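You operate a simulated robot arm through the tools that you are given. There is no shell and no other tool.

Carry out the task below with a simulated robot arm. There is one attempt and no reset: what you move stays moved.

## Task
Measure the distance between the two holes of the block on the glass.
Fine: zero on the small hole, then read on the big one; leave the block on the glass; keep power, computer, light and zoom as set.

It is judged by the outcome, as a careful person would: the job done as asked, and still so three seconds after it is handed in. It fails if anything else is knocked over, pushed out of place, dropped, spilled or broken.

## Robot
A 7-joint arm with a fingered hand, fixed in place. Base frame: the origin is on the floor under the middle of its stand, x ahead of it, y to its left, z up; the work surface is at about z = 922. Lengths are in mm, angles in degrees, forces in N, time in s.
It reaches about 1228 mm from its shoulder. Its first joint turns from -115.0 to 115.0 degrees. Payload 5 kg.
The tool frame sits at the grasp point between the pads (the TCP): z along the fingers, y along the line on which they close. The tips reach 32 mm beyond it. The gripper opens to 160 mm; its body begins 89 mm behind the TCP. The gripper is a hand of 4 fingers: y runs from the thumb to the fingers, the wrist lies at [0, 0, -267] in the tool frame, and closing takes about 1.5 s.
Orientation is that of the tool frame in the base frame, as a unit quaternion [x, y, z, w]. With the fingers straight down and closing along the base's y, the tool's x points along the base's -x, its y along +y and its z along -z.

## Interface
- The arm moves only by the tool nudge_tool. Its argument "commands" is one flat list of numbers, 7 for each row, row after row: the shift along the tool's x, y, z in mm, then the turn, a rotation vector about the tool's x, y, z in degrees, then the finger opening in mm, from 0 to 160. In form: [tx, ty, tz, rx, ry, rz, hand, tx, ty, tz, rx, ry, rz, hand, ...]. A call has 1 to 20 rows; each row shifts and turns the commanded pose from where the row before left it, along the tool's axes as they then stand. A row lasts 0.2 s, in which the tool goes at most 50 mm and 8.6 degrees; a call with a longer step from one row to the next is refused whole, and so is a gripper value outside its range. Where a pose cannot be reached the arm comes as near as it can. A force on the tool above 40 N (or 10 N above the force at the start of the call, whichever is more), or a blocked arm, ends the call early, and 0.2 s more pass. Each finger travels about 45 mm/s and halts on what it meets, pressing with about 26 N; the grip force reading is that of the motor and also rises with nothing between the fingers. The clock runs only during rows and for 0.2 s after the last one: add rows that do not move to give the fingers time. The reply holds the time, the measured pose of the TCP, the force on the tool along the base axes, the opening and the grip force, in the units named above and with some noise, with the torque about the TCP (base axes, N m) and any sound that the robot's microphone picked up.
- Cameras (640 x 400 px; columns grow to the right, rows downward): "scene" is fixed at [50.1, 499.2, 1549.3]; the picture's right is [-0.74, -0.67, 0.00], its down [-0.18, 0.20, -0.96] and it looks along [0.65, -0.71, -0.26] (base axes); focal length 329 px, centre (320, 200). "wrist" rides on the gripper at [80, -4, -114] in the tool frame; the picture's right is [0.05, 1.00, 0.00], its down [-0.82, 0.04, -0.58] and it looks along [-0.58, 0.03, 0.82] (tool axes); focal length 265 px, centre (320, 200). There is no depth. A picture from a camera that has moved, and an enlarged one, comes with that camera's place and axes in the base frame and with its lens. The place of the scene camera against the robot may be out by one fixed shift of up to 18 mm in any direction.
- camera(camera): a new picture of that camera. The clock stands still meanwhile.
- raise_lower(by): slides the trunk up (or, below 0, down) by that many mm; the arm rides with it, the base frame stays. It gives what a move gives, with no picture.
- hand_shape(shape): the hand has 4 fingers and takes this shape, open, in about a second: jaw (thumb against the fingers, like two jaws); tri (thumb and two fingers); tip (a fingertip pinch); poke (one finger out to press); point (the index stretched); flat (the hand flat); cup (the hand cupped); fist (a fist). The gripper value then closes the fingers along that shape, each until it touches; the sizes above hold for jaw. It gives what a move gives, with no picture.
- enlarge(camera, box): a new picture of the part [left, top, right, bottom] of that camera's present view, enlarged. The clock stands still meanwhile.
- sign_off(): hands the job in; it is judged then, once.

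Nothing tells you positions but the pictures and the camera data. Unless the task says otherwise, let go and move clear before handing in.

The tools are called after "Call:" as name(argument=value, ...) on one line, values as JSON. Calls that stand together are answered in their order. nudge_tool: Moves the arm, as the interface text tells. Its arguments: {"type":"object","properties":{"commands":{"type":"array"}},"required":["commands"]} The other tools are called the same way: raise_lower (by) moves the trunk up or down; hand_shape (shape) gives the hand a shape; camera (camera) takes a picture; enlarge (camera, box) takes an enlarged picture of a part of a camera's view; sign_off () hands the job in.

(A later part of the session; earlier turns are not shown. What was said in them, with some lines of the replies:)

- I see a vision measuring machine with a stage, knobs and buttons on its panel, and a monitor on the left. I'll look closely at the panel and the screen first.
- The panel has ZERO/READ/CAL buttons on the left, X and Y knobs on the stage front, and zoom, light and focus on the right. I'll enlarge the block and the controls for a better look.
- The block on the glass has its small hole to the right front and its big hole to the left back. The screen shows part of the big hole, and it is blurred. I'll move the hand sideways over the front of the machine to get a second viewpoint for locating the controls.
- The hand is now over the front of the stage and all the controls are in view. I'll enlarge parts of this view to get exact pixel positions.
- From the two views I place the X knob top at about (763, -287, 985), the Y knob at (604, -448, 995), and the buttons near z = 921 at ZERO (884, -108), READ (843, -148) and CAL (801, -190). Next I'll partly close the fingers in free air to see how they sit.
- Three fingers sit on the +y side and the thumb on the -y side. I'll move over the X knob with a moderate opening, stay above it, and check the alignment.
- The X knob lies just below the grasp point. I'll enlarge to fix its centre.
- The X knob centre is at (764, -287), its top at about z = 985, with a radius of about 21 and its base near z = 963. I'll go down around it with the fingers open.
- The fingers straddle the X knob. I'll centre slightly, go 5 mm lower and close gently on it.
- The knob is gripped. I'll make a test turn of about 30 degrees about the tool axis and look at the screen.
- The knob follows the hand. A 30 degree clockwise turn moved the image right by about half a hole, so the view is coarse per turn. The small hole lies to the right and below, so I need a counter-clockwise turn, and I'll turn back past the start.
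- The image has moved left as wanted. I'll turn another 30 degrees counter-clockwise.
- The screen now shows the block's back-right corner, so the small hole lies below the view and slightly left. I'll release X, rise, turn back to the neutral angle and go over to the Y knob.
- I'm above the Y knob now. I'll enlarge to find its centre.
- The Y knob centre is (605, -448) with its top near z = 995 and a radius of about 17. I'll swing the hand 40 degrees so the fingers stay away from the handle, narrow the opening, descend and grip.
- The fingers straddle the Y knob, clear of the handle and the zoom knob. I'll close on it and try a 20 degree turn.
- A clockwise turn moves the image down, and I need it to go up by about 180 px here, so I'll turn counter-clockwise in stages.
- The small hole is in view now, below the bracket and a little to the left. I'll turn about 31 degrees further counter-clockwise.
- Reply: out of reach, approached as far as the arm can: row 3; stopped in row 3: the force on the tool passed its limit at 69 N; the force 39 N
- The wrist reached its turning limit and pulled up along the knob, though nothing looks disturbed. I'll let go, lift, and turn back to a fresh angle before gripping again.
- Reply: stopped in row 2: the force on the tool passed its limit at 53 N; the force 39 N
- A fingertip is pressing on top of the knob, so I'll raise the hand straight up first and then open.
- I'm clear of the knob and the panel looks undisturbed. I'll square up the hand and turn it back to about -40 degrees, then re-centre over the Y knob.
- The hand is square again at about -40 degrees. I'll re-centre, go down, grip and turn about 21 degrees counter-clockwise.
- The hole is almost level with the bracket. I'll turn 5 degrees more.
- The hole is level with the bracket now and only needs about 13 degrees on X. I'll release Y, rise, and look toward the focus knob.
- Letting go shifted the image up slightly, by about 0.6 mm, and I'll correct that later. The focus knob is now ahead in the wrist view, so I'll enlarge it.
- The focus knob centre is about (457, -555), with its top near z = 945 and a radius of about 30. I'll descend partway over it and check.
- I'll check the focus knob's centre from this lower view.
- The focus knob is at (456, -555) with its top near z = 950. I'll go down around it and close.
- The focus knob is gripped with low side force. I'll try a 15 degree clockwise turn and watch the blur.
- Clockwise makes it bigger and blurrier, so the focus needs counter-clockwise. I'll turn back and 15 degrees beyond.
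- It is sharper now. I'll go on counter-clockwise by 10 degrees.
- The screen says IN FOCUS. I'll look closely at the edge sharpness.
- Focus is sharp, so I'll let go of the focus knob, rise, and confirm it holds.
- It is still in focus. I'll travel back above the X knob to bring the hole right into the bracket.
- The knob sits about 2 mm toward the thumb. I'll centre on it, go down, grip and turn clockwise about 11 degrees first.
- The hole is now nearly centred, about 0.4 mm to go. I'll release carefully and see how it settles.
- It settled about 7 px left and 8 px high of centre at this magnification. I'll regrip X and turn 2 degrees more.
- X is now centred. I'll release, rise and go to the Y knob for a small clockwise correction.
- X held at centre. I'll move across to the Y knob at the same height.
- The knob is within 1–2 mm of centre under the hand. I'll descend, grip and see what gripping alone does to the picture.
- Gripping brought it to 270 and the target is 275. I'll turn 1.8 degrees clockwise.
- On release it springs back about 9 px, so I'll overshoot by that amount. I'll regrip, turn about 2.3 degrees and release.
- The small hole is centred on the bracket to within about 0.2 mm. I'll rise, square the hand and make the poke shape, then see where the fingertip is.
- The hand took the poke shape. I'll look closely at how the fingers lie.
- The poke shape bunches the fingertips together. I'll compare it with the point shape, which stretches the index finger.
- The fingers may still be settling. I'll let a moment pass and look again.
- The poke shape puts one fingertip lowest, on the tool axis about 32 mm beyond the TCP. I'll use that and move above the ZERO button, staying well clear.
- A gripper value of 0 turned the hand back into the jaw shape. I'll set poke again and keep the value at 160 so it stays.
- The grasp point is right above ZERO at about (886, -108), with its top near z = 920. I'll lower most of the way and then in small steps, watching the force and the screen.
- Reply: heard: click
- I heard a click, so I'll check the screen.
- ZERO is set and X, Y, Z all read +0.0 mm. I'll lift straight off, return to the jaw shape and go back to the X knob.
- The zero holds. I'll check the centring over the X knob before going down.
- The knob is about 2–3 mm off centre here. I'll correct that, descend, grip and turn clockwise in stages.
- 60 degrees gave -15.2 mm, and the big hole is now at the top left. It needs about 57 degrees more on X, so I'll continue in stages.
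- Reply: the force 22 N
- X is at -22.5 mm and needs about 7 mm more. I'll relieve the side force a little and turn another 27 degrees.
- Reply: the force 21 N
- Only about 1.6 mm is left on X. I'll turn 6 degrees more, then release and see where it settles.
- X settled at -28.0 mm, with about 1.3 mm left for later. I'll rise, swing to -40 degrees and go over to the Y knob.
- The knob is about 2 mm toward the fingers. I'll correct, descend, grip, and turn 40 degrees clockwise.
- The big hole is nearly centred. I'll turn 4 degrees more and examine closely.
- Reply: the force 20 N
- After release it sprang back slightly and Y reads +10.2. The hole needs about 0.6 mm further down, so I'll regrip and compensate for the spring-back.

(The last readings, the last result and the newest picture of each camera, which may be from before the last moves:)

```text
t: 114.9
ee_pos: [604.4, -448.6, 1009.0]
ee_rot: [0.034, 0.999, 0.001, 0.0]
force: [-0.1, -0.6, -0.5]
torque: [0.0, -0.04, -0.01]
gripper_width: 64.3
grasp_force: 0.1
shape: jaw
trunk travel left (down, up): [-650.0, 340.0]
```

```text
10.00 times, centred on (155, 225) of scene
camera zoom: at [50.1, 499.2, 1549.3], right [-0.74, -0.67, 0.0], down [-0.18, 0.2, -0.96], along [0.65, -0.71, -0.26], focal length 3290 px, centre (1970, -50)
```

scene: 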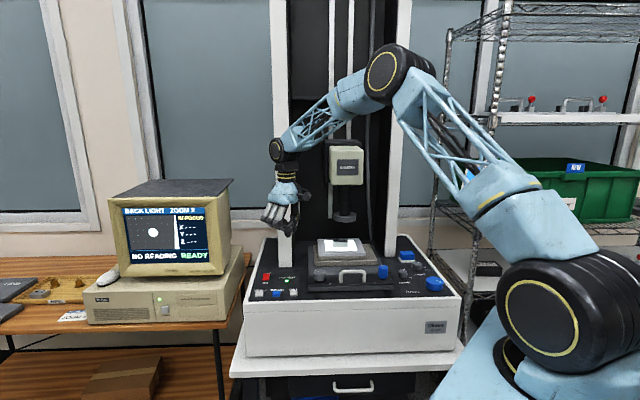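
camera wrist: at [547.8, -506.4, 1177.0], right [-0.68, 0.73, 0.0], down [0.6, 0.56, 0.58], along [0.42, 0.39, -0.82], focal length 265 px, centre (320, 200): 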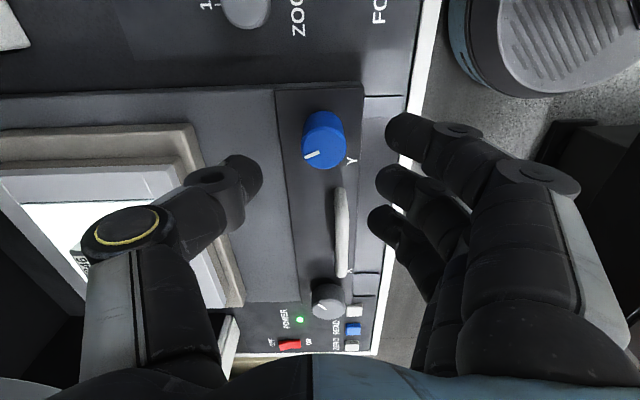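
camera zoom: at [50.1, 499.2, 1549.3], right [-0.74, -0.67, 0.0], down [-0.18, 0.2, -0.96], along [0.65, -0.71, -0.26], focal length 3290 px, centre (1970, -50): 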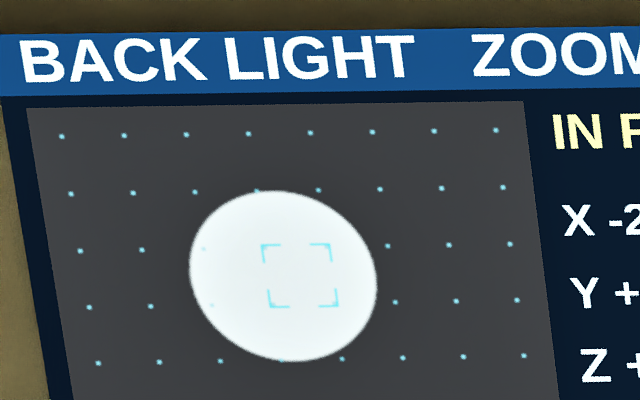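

The Y direction is centred now. X needs about 1.15 mm more, so I'll go back to the X knob.

Call:
nudge_tool(commands=[0, 0, -15, 0, 0, 0, 65, 0, 0, -20, 0, 0, 0, 65, 0, 0, -25, 0, 0, 0, 65, 0, 0, 0, 0, 0, -3.9, 75, -32, 32.2, 0, 0, 0, 0, 80, -32, 32.2, 0, 0, 0, 0, 85, -32, 32.2, 0, 0, 0, 0, 85, -32, 32.2, 0, 0, 0, 0, 85, -32, 32.2, 0, 0, 0, 0, 85, 0, 0, 20, 0, 0, 0, 85, 0, 0, 0, 0, 0, 0, 85, 0, 0, 0, 0, 0, 0, 85])

Call:
enlarge(camera="wrist", box=[260, 90, 420, 190])

Call:
enlarge(camera="scene", box=[125, 205, 185, 245])

```text
t: 117.5
ee_pos: [764.5, -288.6, 1048.8]
ee_rot: [-0.001, 1.0, 0.001, 0.001]
force: [-0.4, 0.2, -0.4]
torque: [0.01, -0.01, -0.01]
gripper_width: 83.9
grasp_force: 0.1
shape: jaw
trunk travel left (down, up): [-650.0, 340.0]
```

```text
4.00 times, centred on (340, 140) of wrist
camera zoom: at [683.4, -292.5, 1160.9], right [-0.05, 1.0, 0.0], down [0.81, 0.04, 0.58], along [0.58, 0.03, -0.82], focal length 1062 px, centre (240, 440)
```

zoom: 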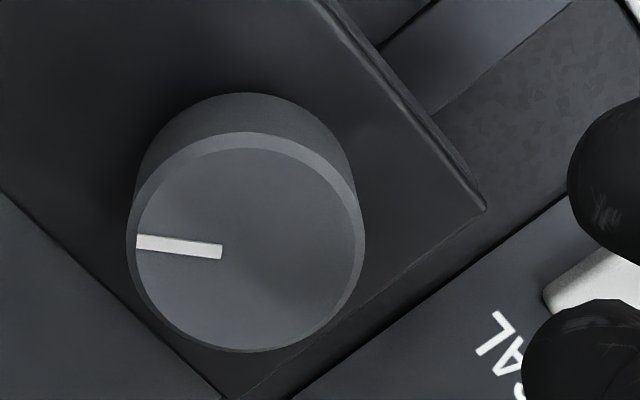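

```text
10.00 times, centred on (155, 225) of scene
camera zoom: at [50.1, 499.2, 1549.3], right [-0.74, -0.67, 0.0], down [-0.18, 0.2, -0.96], along [0.65, -0.71, -0.26], focal length 3290 px, centre (1970, -50)
```

zoom: 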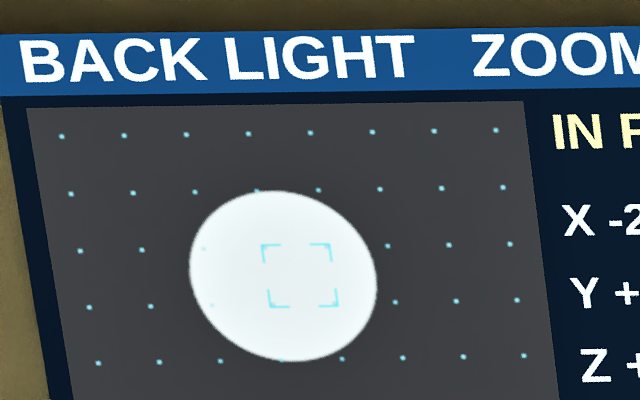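

The hand is centred on the X knob. I'll descend, grip, turn 4.3 degrees clockwise and look.

Call:
nudge_tool(commands=[0, 0, 12, 0, 0, 0, 85, 0, 0, 12, 0, 0, 0, 80, 0, 0, 12, 0, 0, 0, 80, 0, 0, 8, 0, 0, 0, 80, 0, 0, 0, 0, 0, 0, 60, 0, 0, 0, 0, 0, 0, 45, 0, 0, 0, 0, 0, 0, 36, 0, 0, 0, 0, 0, 0, 30, 0, 0, 0, 0, 0, 0, 30, 0, 0, 0, 0, 0, 0, 30])

Call:
nudge_tool(commands=[0, 0, 0, 0, 0, 2.2, 30, 0, 0, 0, 0, 0, 2.1, 30, 0, 0, 0, 0, 0, 0, 30])

Call:
enlarge(camera="scene", box=[125, 205, 185, 245])

```text
t: 119.7
ee_pos: [764.6, -287.8, 1004.8]
ee_rot: [-0.001, 1.0, 0.0, 0.001]
force: [1.8, -2.4, -1.0]
torque: [-0.08, -0.05, 0.08]
gripper_width: 22.1
grasp_force: 22.0
shape: jaw
trunk travel left (down, up): [-650.0, 340.0]
```

```text
t: 120.5
ee_pos: [764.3, -287.5, 1005.2]
ee_rot: [0.037, 0.999, 0.001, 0.001]
force: [0.8, -7.7, -1.4]
torque: [-0.17, 0.02, 0.04]
gripper_width: 21.5
grasp_force: 26.4
shape: jaw
trunk travel left (down, up): [-650.0, 340.0]
```

```text
10.00 times, centred on (155, 225) of scene
camera zoom: at [50.1, 499.2, 1549.3], right [-0.74, -0.67, 0.0], down [-0.18, 0.2, -0.96], along [0.65, -0.71, -0.26], focal length 3290 px, centre (1970, -50)
```

zoom: 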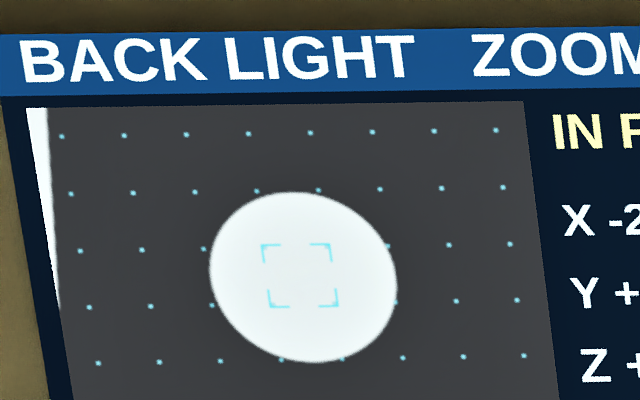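

X is centred now, matching how the small hole sat at zero. I'll release and check that it stays.

Call:
nudge_tool(commands=[0, 0, 0, 0, 0, 0, 40, 0, 0, 0, 0, 0, 0, 55, 0, 0, 0, 0, 0, 0, 70, 0, 0, 0, 0, 0, 0, 80, 0, 0, 0, 0, 0, 0, 80, 0, 0, 0, 0, 0, 0, 80])

Call:
enlarge(camera="scene", box=[125, 205, 185, 245])

Call:
enlarge(camera="scene", box=[110, 190, 240, 275])

```text
t: 121.9
ee_pos: [764.3, -286.2, 1007.5]
ee_rot: [0.036, 0.999, 0.0, 0.002]
force: [0.0, -0.5, -0.3]
torque: [0.04, 0.02, 0.0]
gripper_width: 79.1
grasp_force: 0.0
shape: jaw
trunk travel left (down, up): [-650.0, 340.0]
```

```text
10.00 times, centred on (155, 225) of scene
camera zoom: at [50.1, 499.2, 1549.3], right [-0.74, -0.67, 0.0], down [-0.18, 0.2, -0.96], along [0.65, -0.71, -0.26], focal length 3290 px, centre (1970, -50)
```

zoom: 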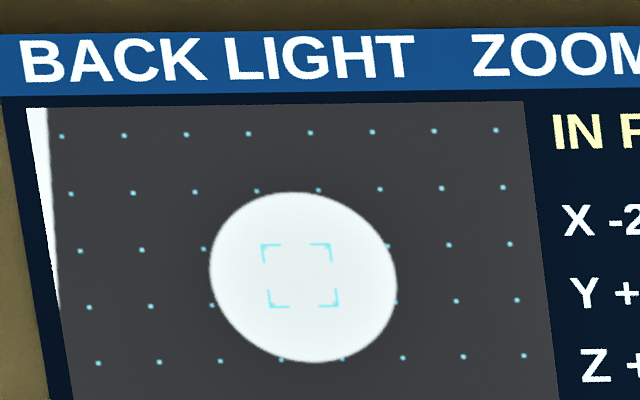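

```text
4.71 times, centred on (175, 232) of scene
camera zoom: at [50.1, 499.2, 1549.3], right [-0.74, -0.67, 0.0], down [-0.18, 0.2, -0.96], along [0.65, -0.71, -0.26], focal length 1548 px, centre (1002, 47)
```

zoom: 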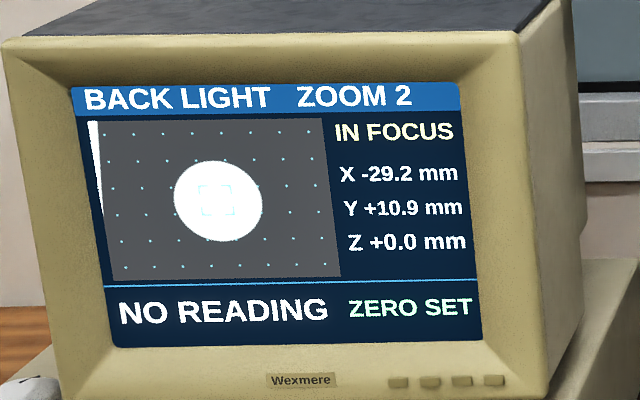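

X reads -29.2 and Y reads +10.9, with the big hole centred and in focus. I'll rise, take the poke shape and move above READ.

Call:
nudge_tool(commands=[0, 0, -15, 0, 0, 0, 80, 0, 0, -20, 0, 0, 0, 80, 0, 0, -25, 0, 0, 0, 80, 0, 0, -25, 0, 0, -4.3, 80, -20.2, 35, 0, 0, 0, 0, 80, -20.2, 35, 0, 0, 0, 0, 80, -20.2, 35, 0, 0, 0, 0, 80, -20, 35, 0, 0, 0, 0, 80, 0, 0, 0, 0, 0, 0, 80])

Call:
hand_shape(shape="poke")

Call:
nudge_tool(commands=[0, 0, 30, 0, 0, 0, 160, 0, 0, 30, 0, 0, 0, 160, 0, 0, 20, 0, 0, 0, 160, 0, 0, 0, 0, 0, 0, 160, 0, 0, 0, 0, 0, 0, 160])

Call:
camera(camera="wrist")

Call:
enlarge(camera="wrist", box=[240, 90, 420, 220])

Call:
enlarge(camera="scene", box=[235, 210, 325, 310])

```text
t: 123.9
ee_pos: [842.1, -146.5, 1091.2]
ee_rot: [-0.001, 1.0, 0.001, 0.001]
force: [0.4, 0.2, 0.1]
torque: [0.06, 0.02, -0.02]
gripper_width: 79.6
grasp_force: 0.0
shape: jaw
trunk travel left (down, up): [-650.0, 340.0]
```

```text
t: 124.8
ee_pos: [842.0, -145.9, 1091.1]
ee_rot: [-0.001, 1.0, 0.001, 0.0]
force: [-0.4, -0.1, 0.4]
torque: [0.0, 0.02, 0.0]
gripper_width: 0.0
grasp_force: 0.1
shape: poke
trunk travel left (down, up): [-650.0, 340.0]
```

```text
t: 126.0
ee_pos: [844.4, -146.7, 1008.9]
ee_rot: [0.0, 1.0, 0.001, 0.001]
force: [0.4, -0.5, 0.2]
torque: [-0.02, 0.03, 0.04]
gripper_width: 0.0
grasp_force: 0.1
shape: poke
trunk travel left (down, up): [-650.0, 340.0]
```

```text
taken
camera wrist: at [764.7, -151.6, 1122.8], right [-0.05, 1.0, 0.0], down [0.81, 0.04, 0.58], along [0.58, 0.03, -0.82], focal length 265 px, centre (320, 200)
```

wrist: 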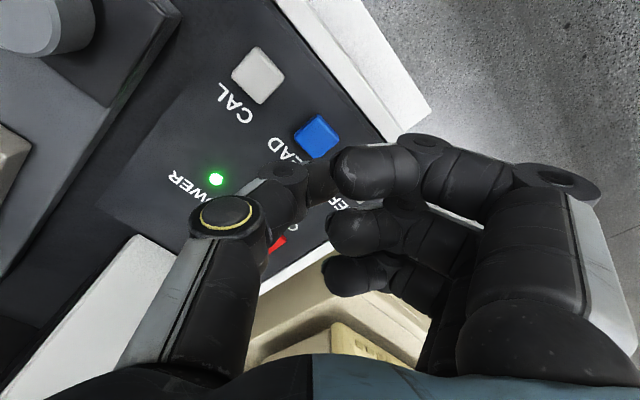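

```text
3.08 times, centred on (330, 155) of wrist
camera zoom: at [764.7, -151.6, 1122.8], right [-0.05, 1.0, 0.0], down [0.81, 0.04, 0.58], along [0.58, 0.03, -0.82], focal length 817 px, centre (289, 338)
```

zoom: 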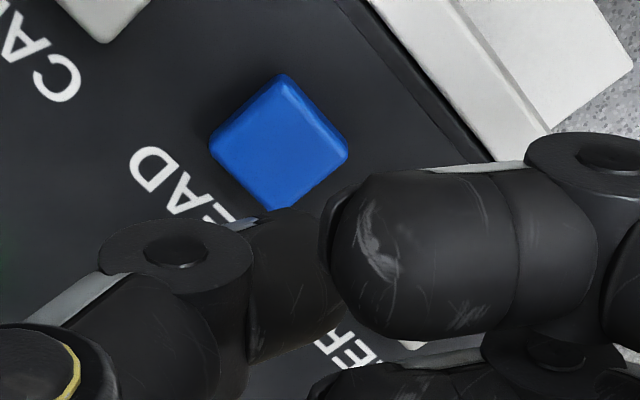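

```text
4.00 times, centred on (280, 260) of scene
camera zoom: at [50.1, 499.2, 1549.3], right [-0.74, -0.67, 0.0], down [-0.18, 0.2, -0.96], along [0.65, -0.71, -0.26], focal length 1316 px, centre (480, -40)
```

zoom: 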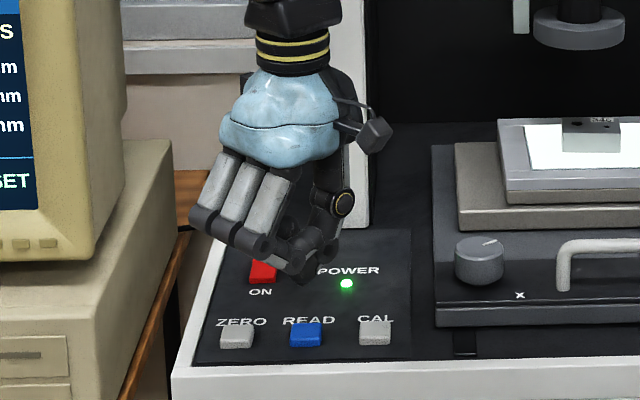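

READ is about 2 mm from the axis. I'll correct that and press down in the same way as for ZERO.

Call:
nudge_tool(commands=[1, -2.5, 15, 0, 0, 0, 160, 0, 0, 15, 0, 0, 0, 160, 0, 0, 12, 0, 0, 0, 160, 0, 0, 5, 0, 0, 0, 160, 0, 0, 0, 0, 0, 0, 160])

Call:
enlarge(camera="scene", box=[110, 190, 240, 275])

Call:
enlarge(camera="scene", box=[235, 240, 325, 310])

```text
t: 127.2
ee_pos: [843.7, -147.6, 963.9]
ee_rot: [0.0, 1.0, 0.0, 0.002]
force: [0.6, 0.2, 0.5]
torque: [0.04, 0.01, 0.0]
gripper_width: 0.3
grasp_force: 0.0
shape: poke
trunk travel left (down, up): [-650.0, 340.0]
```

```text
4.71 times, centred on (175, 232) of scene
camera zoom: at [50.1, 499.2, 1549.3], right [-0.74, -0.67, 0.0], down [-0.18, 0.2, -0.96], along [0.65, -0.71, -0.26], focal length 1548 px, centre (1002, 47)
```

zoom: 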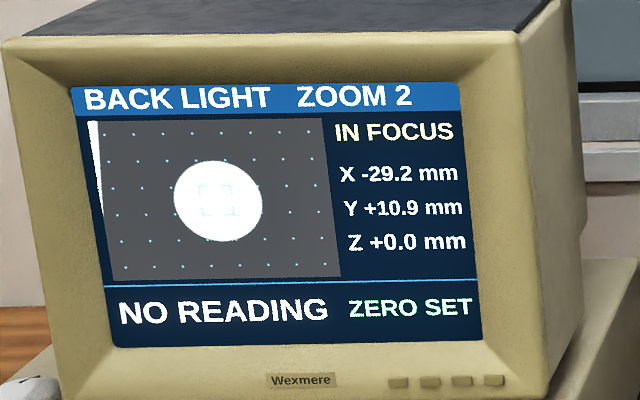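

```text
5.71 times, centred on (280, 275) of scene
camera zoom: at [50.1, 499.2, 1549.3], right [-0.74, -0.67, 0.0], down [-0.18, 0.2, -0.96], along [0.65, -0.71, -0.26], focal length 1880 px, centre (549, -229)
```

zoom: 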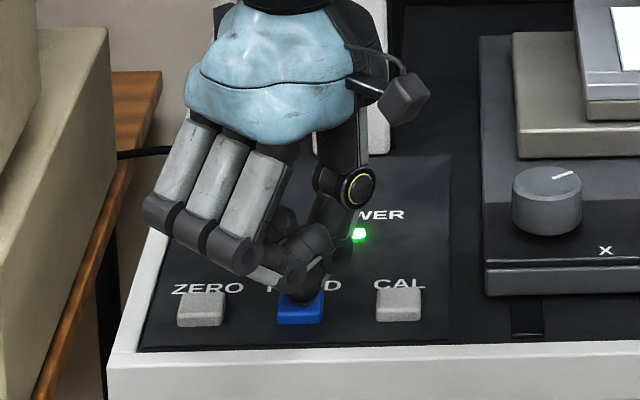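

There's no click yet. I'll go down a little further in 1.5 mm steps.

Call:
nudge_tool(commands=[0, 0, 1.5, 0, 0, 0, 160, 0, 0, 1, 0, 0, 0, 160, 0, 0, 0, 0, 0, 0, 160])

Call:
enlarge(camera="scene", box=[110, 190, 240, 275])

```text
t: 128.0
ee_pos: [843.5, -148.7, 961.4]
ee_rot: [-0.001, 1.0, 0.001, 0.001]
force: [0.4, -0.3, 2.0]
torque: [0.02, -0.04, 0.0]
gripper_width: 0.2
grasp_force: 0.0
shape: poke
trunk travel left (down, up): [-650.0, 340.0]
heard: click
```

```text
4.71 times, centred on (175, 232) of scene
camera zoom: at [50.1, 499.2, 1549.3], right [-0.74, -0.67, 0.0], down [-0.18, 0.2, -0.96], along [0.65, -0.71, -0.26], focal length 1548 px, centre (1002, 47)
```

zoom: 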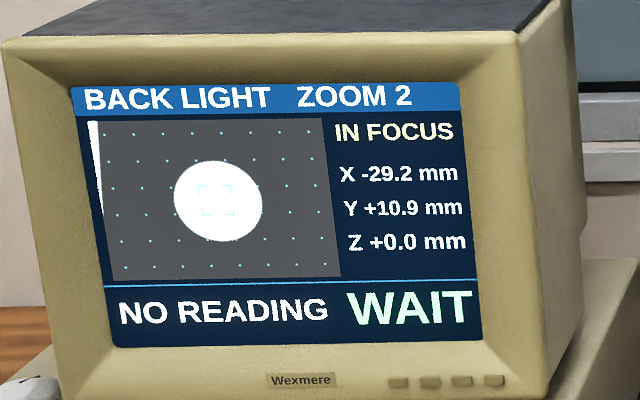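

The machine says WAIT, so the read is under way. I'll lift off gently and let time pass.

Call:
nudge_tool(commands=[0, 0, -8, 0, 0, 0, 160, 0, 0, -10, 0, 0, 0, 160, 0, 0, 0, 0, 0, 0, 160, 0, 0, 0, 0, 0, 0, 160, 0, 0, 0, 0, 0, 0, 160, 0, 0, 0, 0, 0, 0, 160])

Call:
enlarge(camera="scene", box=[110, 190, 240, 275])

```text
t: 129.4
ee_pos: [842.4, -148.4, 979.1]
ee_rot: [-0.001, 1.0, 0.001, 0.002]
force: [-0.6, 0.1, 0.2]
torque: [0.0, 0.0, -0.06]
gripper_width: 0.0
grasp_force: 0.0
shape: poke
trunk travel left (down, up): [-650.0, 340.0]
```

```text
4.71 times, centred on (175, 232) of scene
camera zoom: at [50.1, 499.2, 1549.3], right [-0.74, -0.67, 0.0], down [-0.18, 0.2, -0.96], along [0.65, -0.71, -0.26], focal length 1548 px, centre (1002, 47)
```

zoom: 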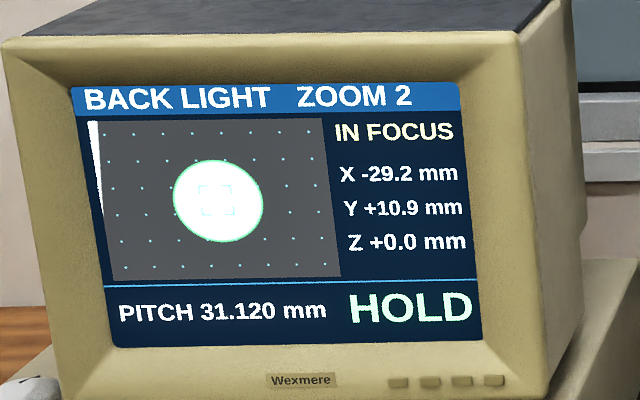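

The reading is PITCH 31.120 mm, shown as HOLD, with the hole outline detected. I'll lift clear of the machine and confirm everything is still in place.

Call:
nudge_tool(commands=[0, 0, -30, 0, 0, 0, 160, 0, 0, -40, 0, 0, 0, 160, 0, 0, -40, 0, 0, 0, 160, 0, 0, -40, 0, 0, 0, 160, 0, 0, -40, 0, 0, 0, 160, 0, 0, -40, 0, 0, 0, 160, 35, 0, 0, 0, 0, 0, 160, 35, 0, 0, 0, 0, 0, 160, 35, 0, 0, 0, 0, 0, 160, 35, 0, 0, 0, 0, 0, 160, 0, 0, 0, 0, 0, 0, 160, 0, 0, 0, 0, 0, 0, 160, 0, 0, 0, 0, 0, 0, 160])

Call:
camera(camera="scene")

Call:
enlarge(camera="scene", box=[110, 190, 240, 275])

Call:
enlarge(camera="scene", box=[240, 220, 470, 365])

Call:
camera(camera="wrist")

```text
t: 132.2
ee_pos: [704.9, -150.0, 1208.3]
ee_rot: [-0.001, 1.0, 0.001, 0.0]
force: [0.0, -0.2, 0.1]
torque: [0.0, -0.01, -0.03]
gripper_width: 0.0
grasp_force: 0.1
shape: poke
trunk travel left (down, up): [-650.0, 340.0]
```

```text
taken
```

scene: 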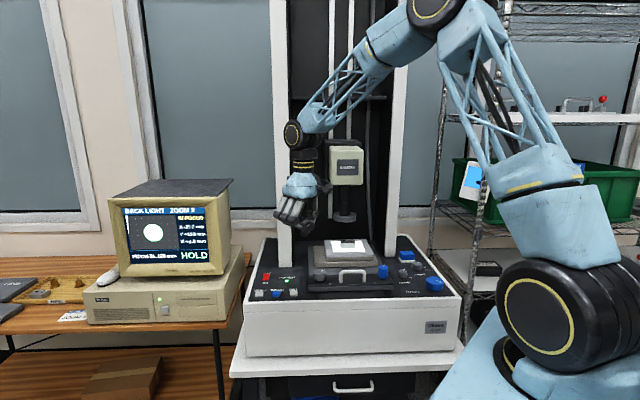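

```text
4.71 times, centred on (175, 232) of scene
camera zoom: at [50.1, 499.2, 1549.3], right [-0.74, -0.67, 0.0], down [-0.18, 0.2, -0.96], along [0.65, -0.71, -0.26], focal length 1548 px, centre (1002, 47)
```

zoom: 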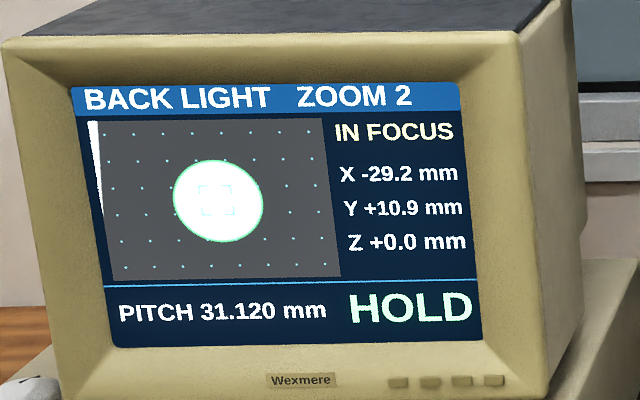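

```text
2.76 times, centred on (355, 292) of scene
camera zoom: at [50.1, 499.2, 1549.3], right [-0.74, -0.67, 0.0], down [-0.18, 0.2, -0.96], along [0.65, -0.71, -0.26], focal length 908 px, centre (223, -55)
```

zoom: 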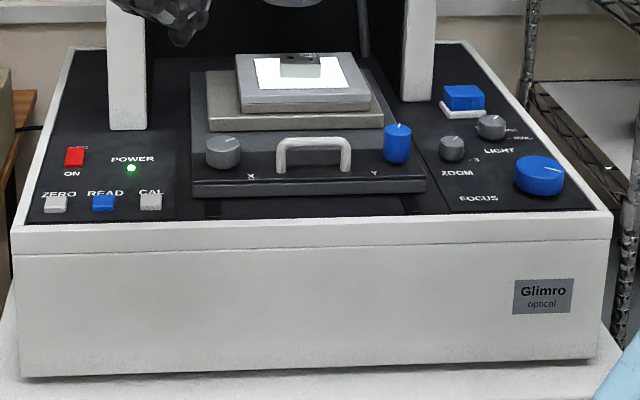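

```text
taken
camera wrist: at [625.3, -154.7, 1321.6], right [-0.05, 1.0, 0.0], down [0.81, 0.04, 0.58], along [0.58, 0.03, -0.82], focal length 265 px, centre (320, 200)
```

wrist: 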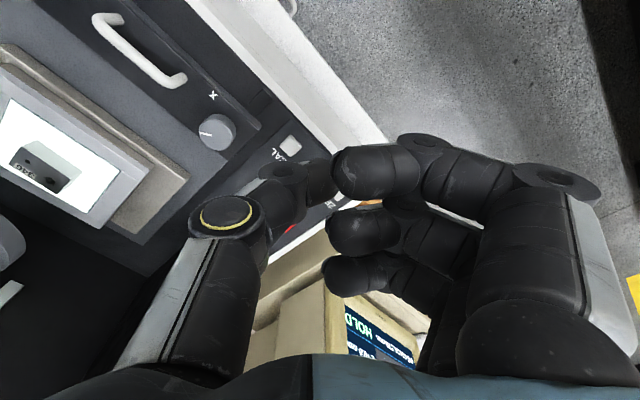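

The screen holds PITCH 31.120 mm with BACK LIGHT, ZOOM 2 and IN FOCUS showing. The block is still on the glass, power is on, and the hand is clear, so I'll hand it in.

Call:
sign_off()

```text
The job is handed in.
```

The distance between the two holes reads **31.120 mm**, and the screen is holding that value.

I zeroed on the small hole (the screen showed ZERO SET), then centred the big hole and pressed READ. The screen showed IN FOCUS for both holes, and the position at the reading was X -29.2, Y +10.9, Z +0.0 mm.

- **Settings:** the block is still on the glass. Power, computer, light (BACK) and zoom (2) are as they were. The set-up card on the table says ZOOM 3, but I left zoom at 2 as you asked.
- **Knobs moved:** I turned only the X, Y and FOCUS knobs, so the stage now sits under the big hole.
- **One slip:** while turning the Y knob, the wrist reached its turning limit. The hand slid up the knob with up to 69 N of force. The pictures afterwards showed nothing out of place, and it happened before I set the zero.
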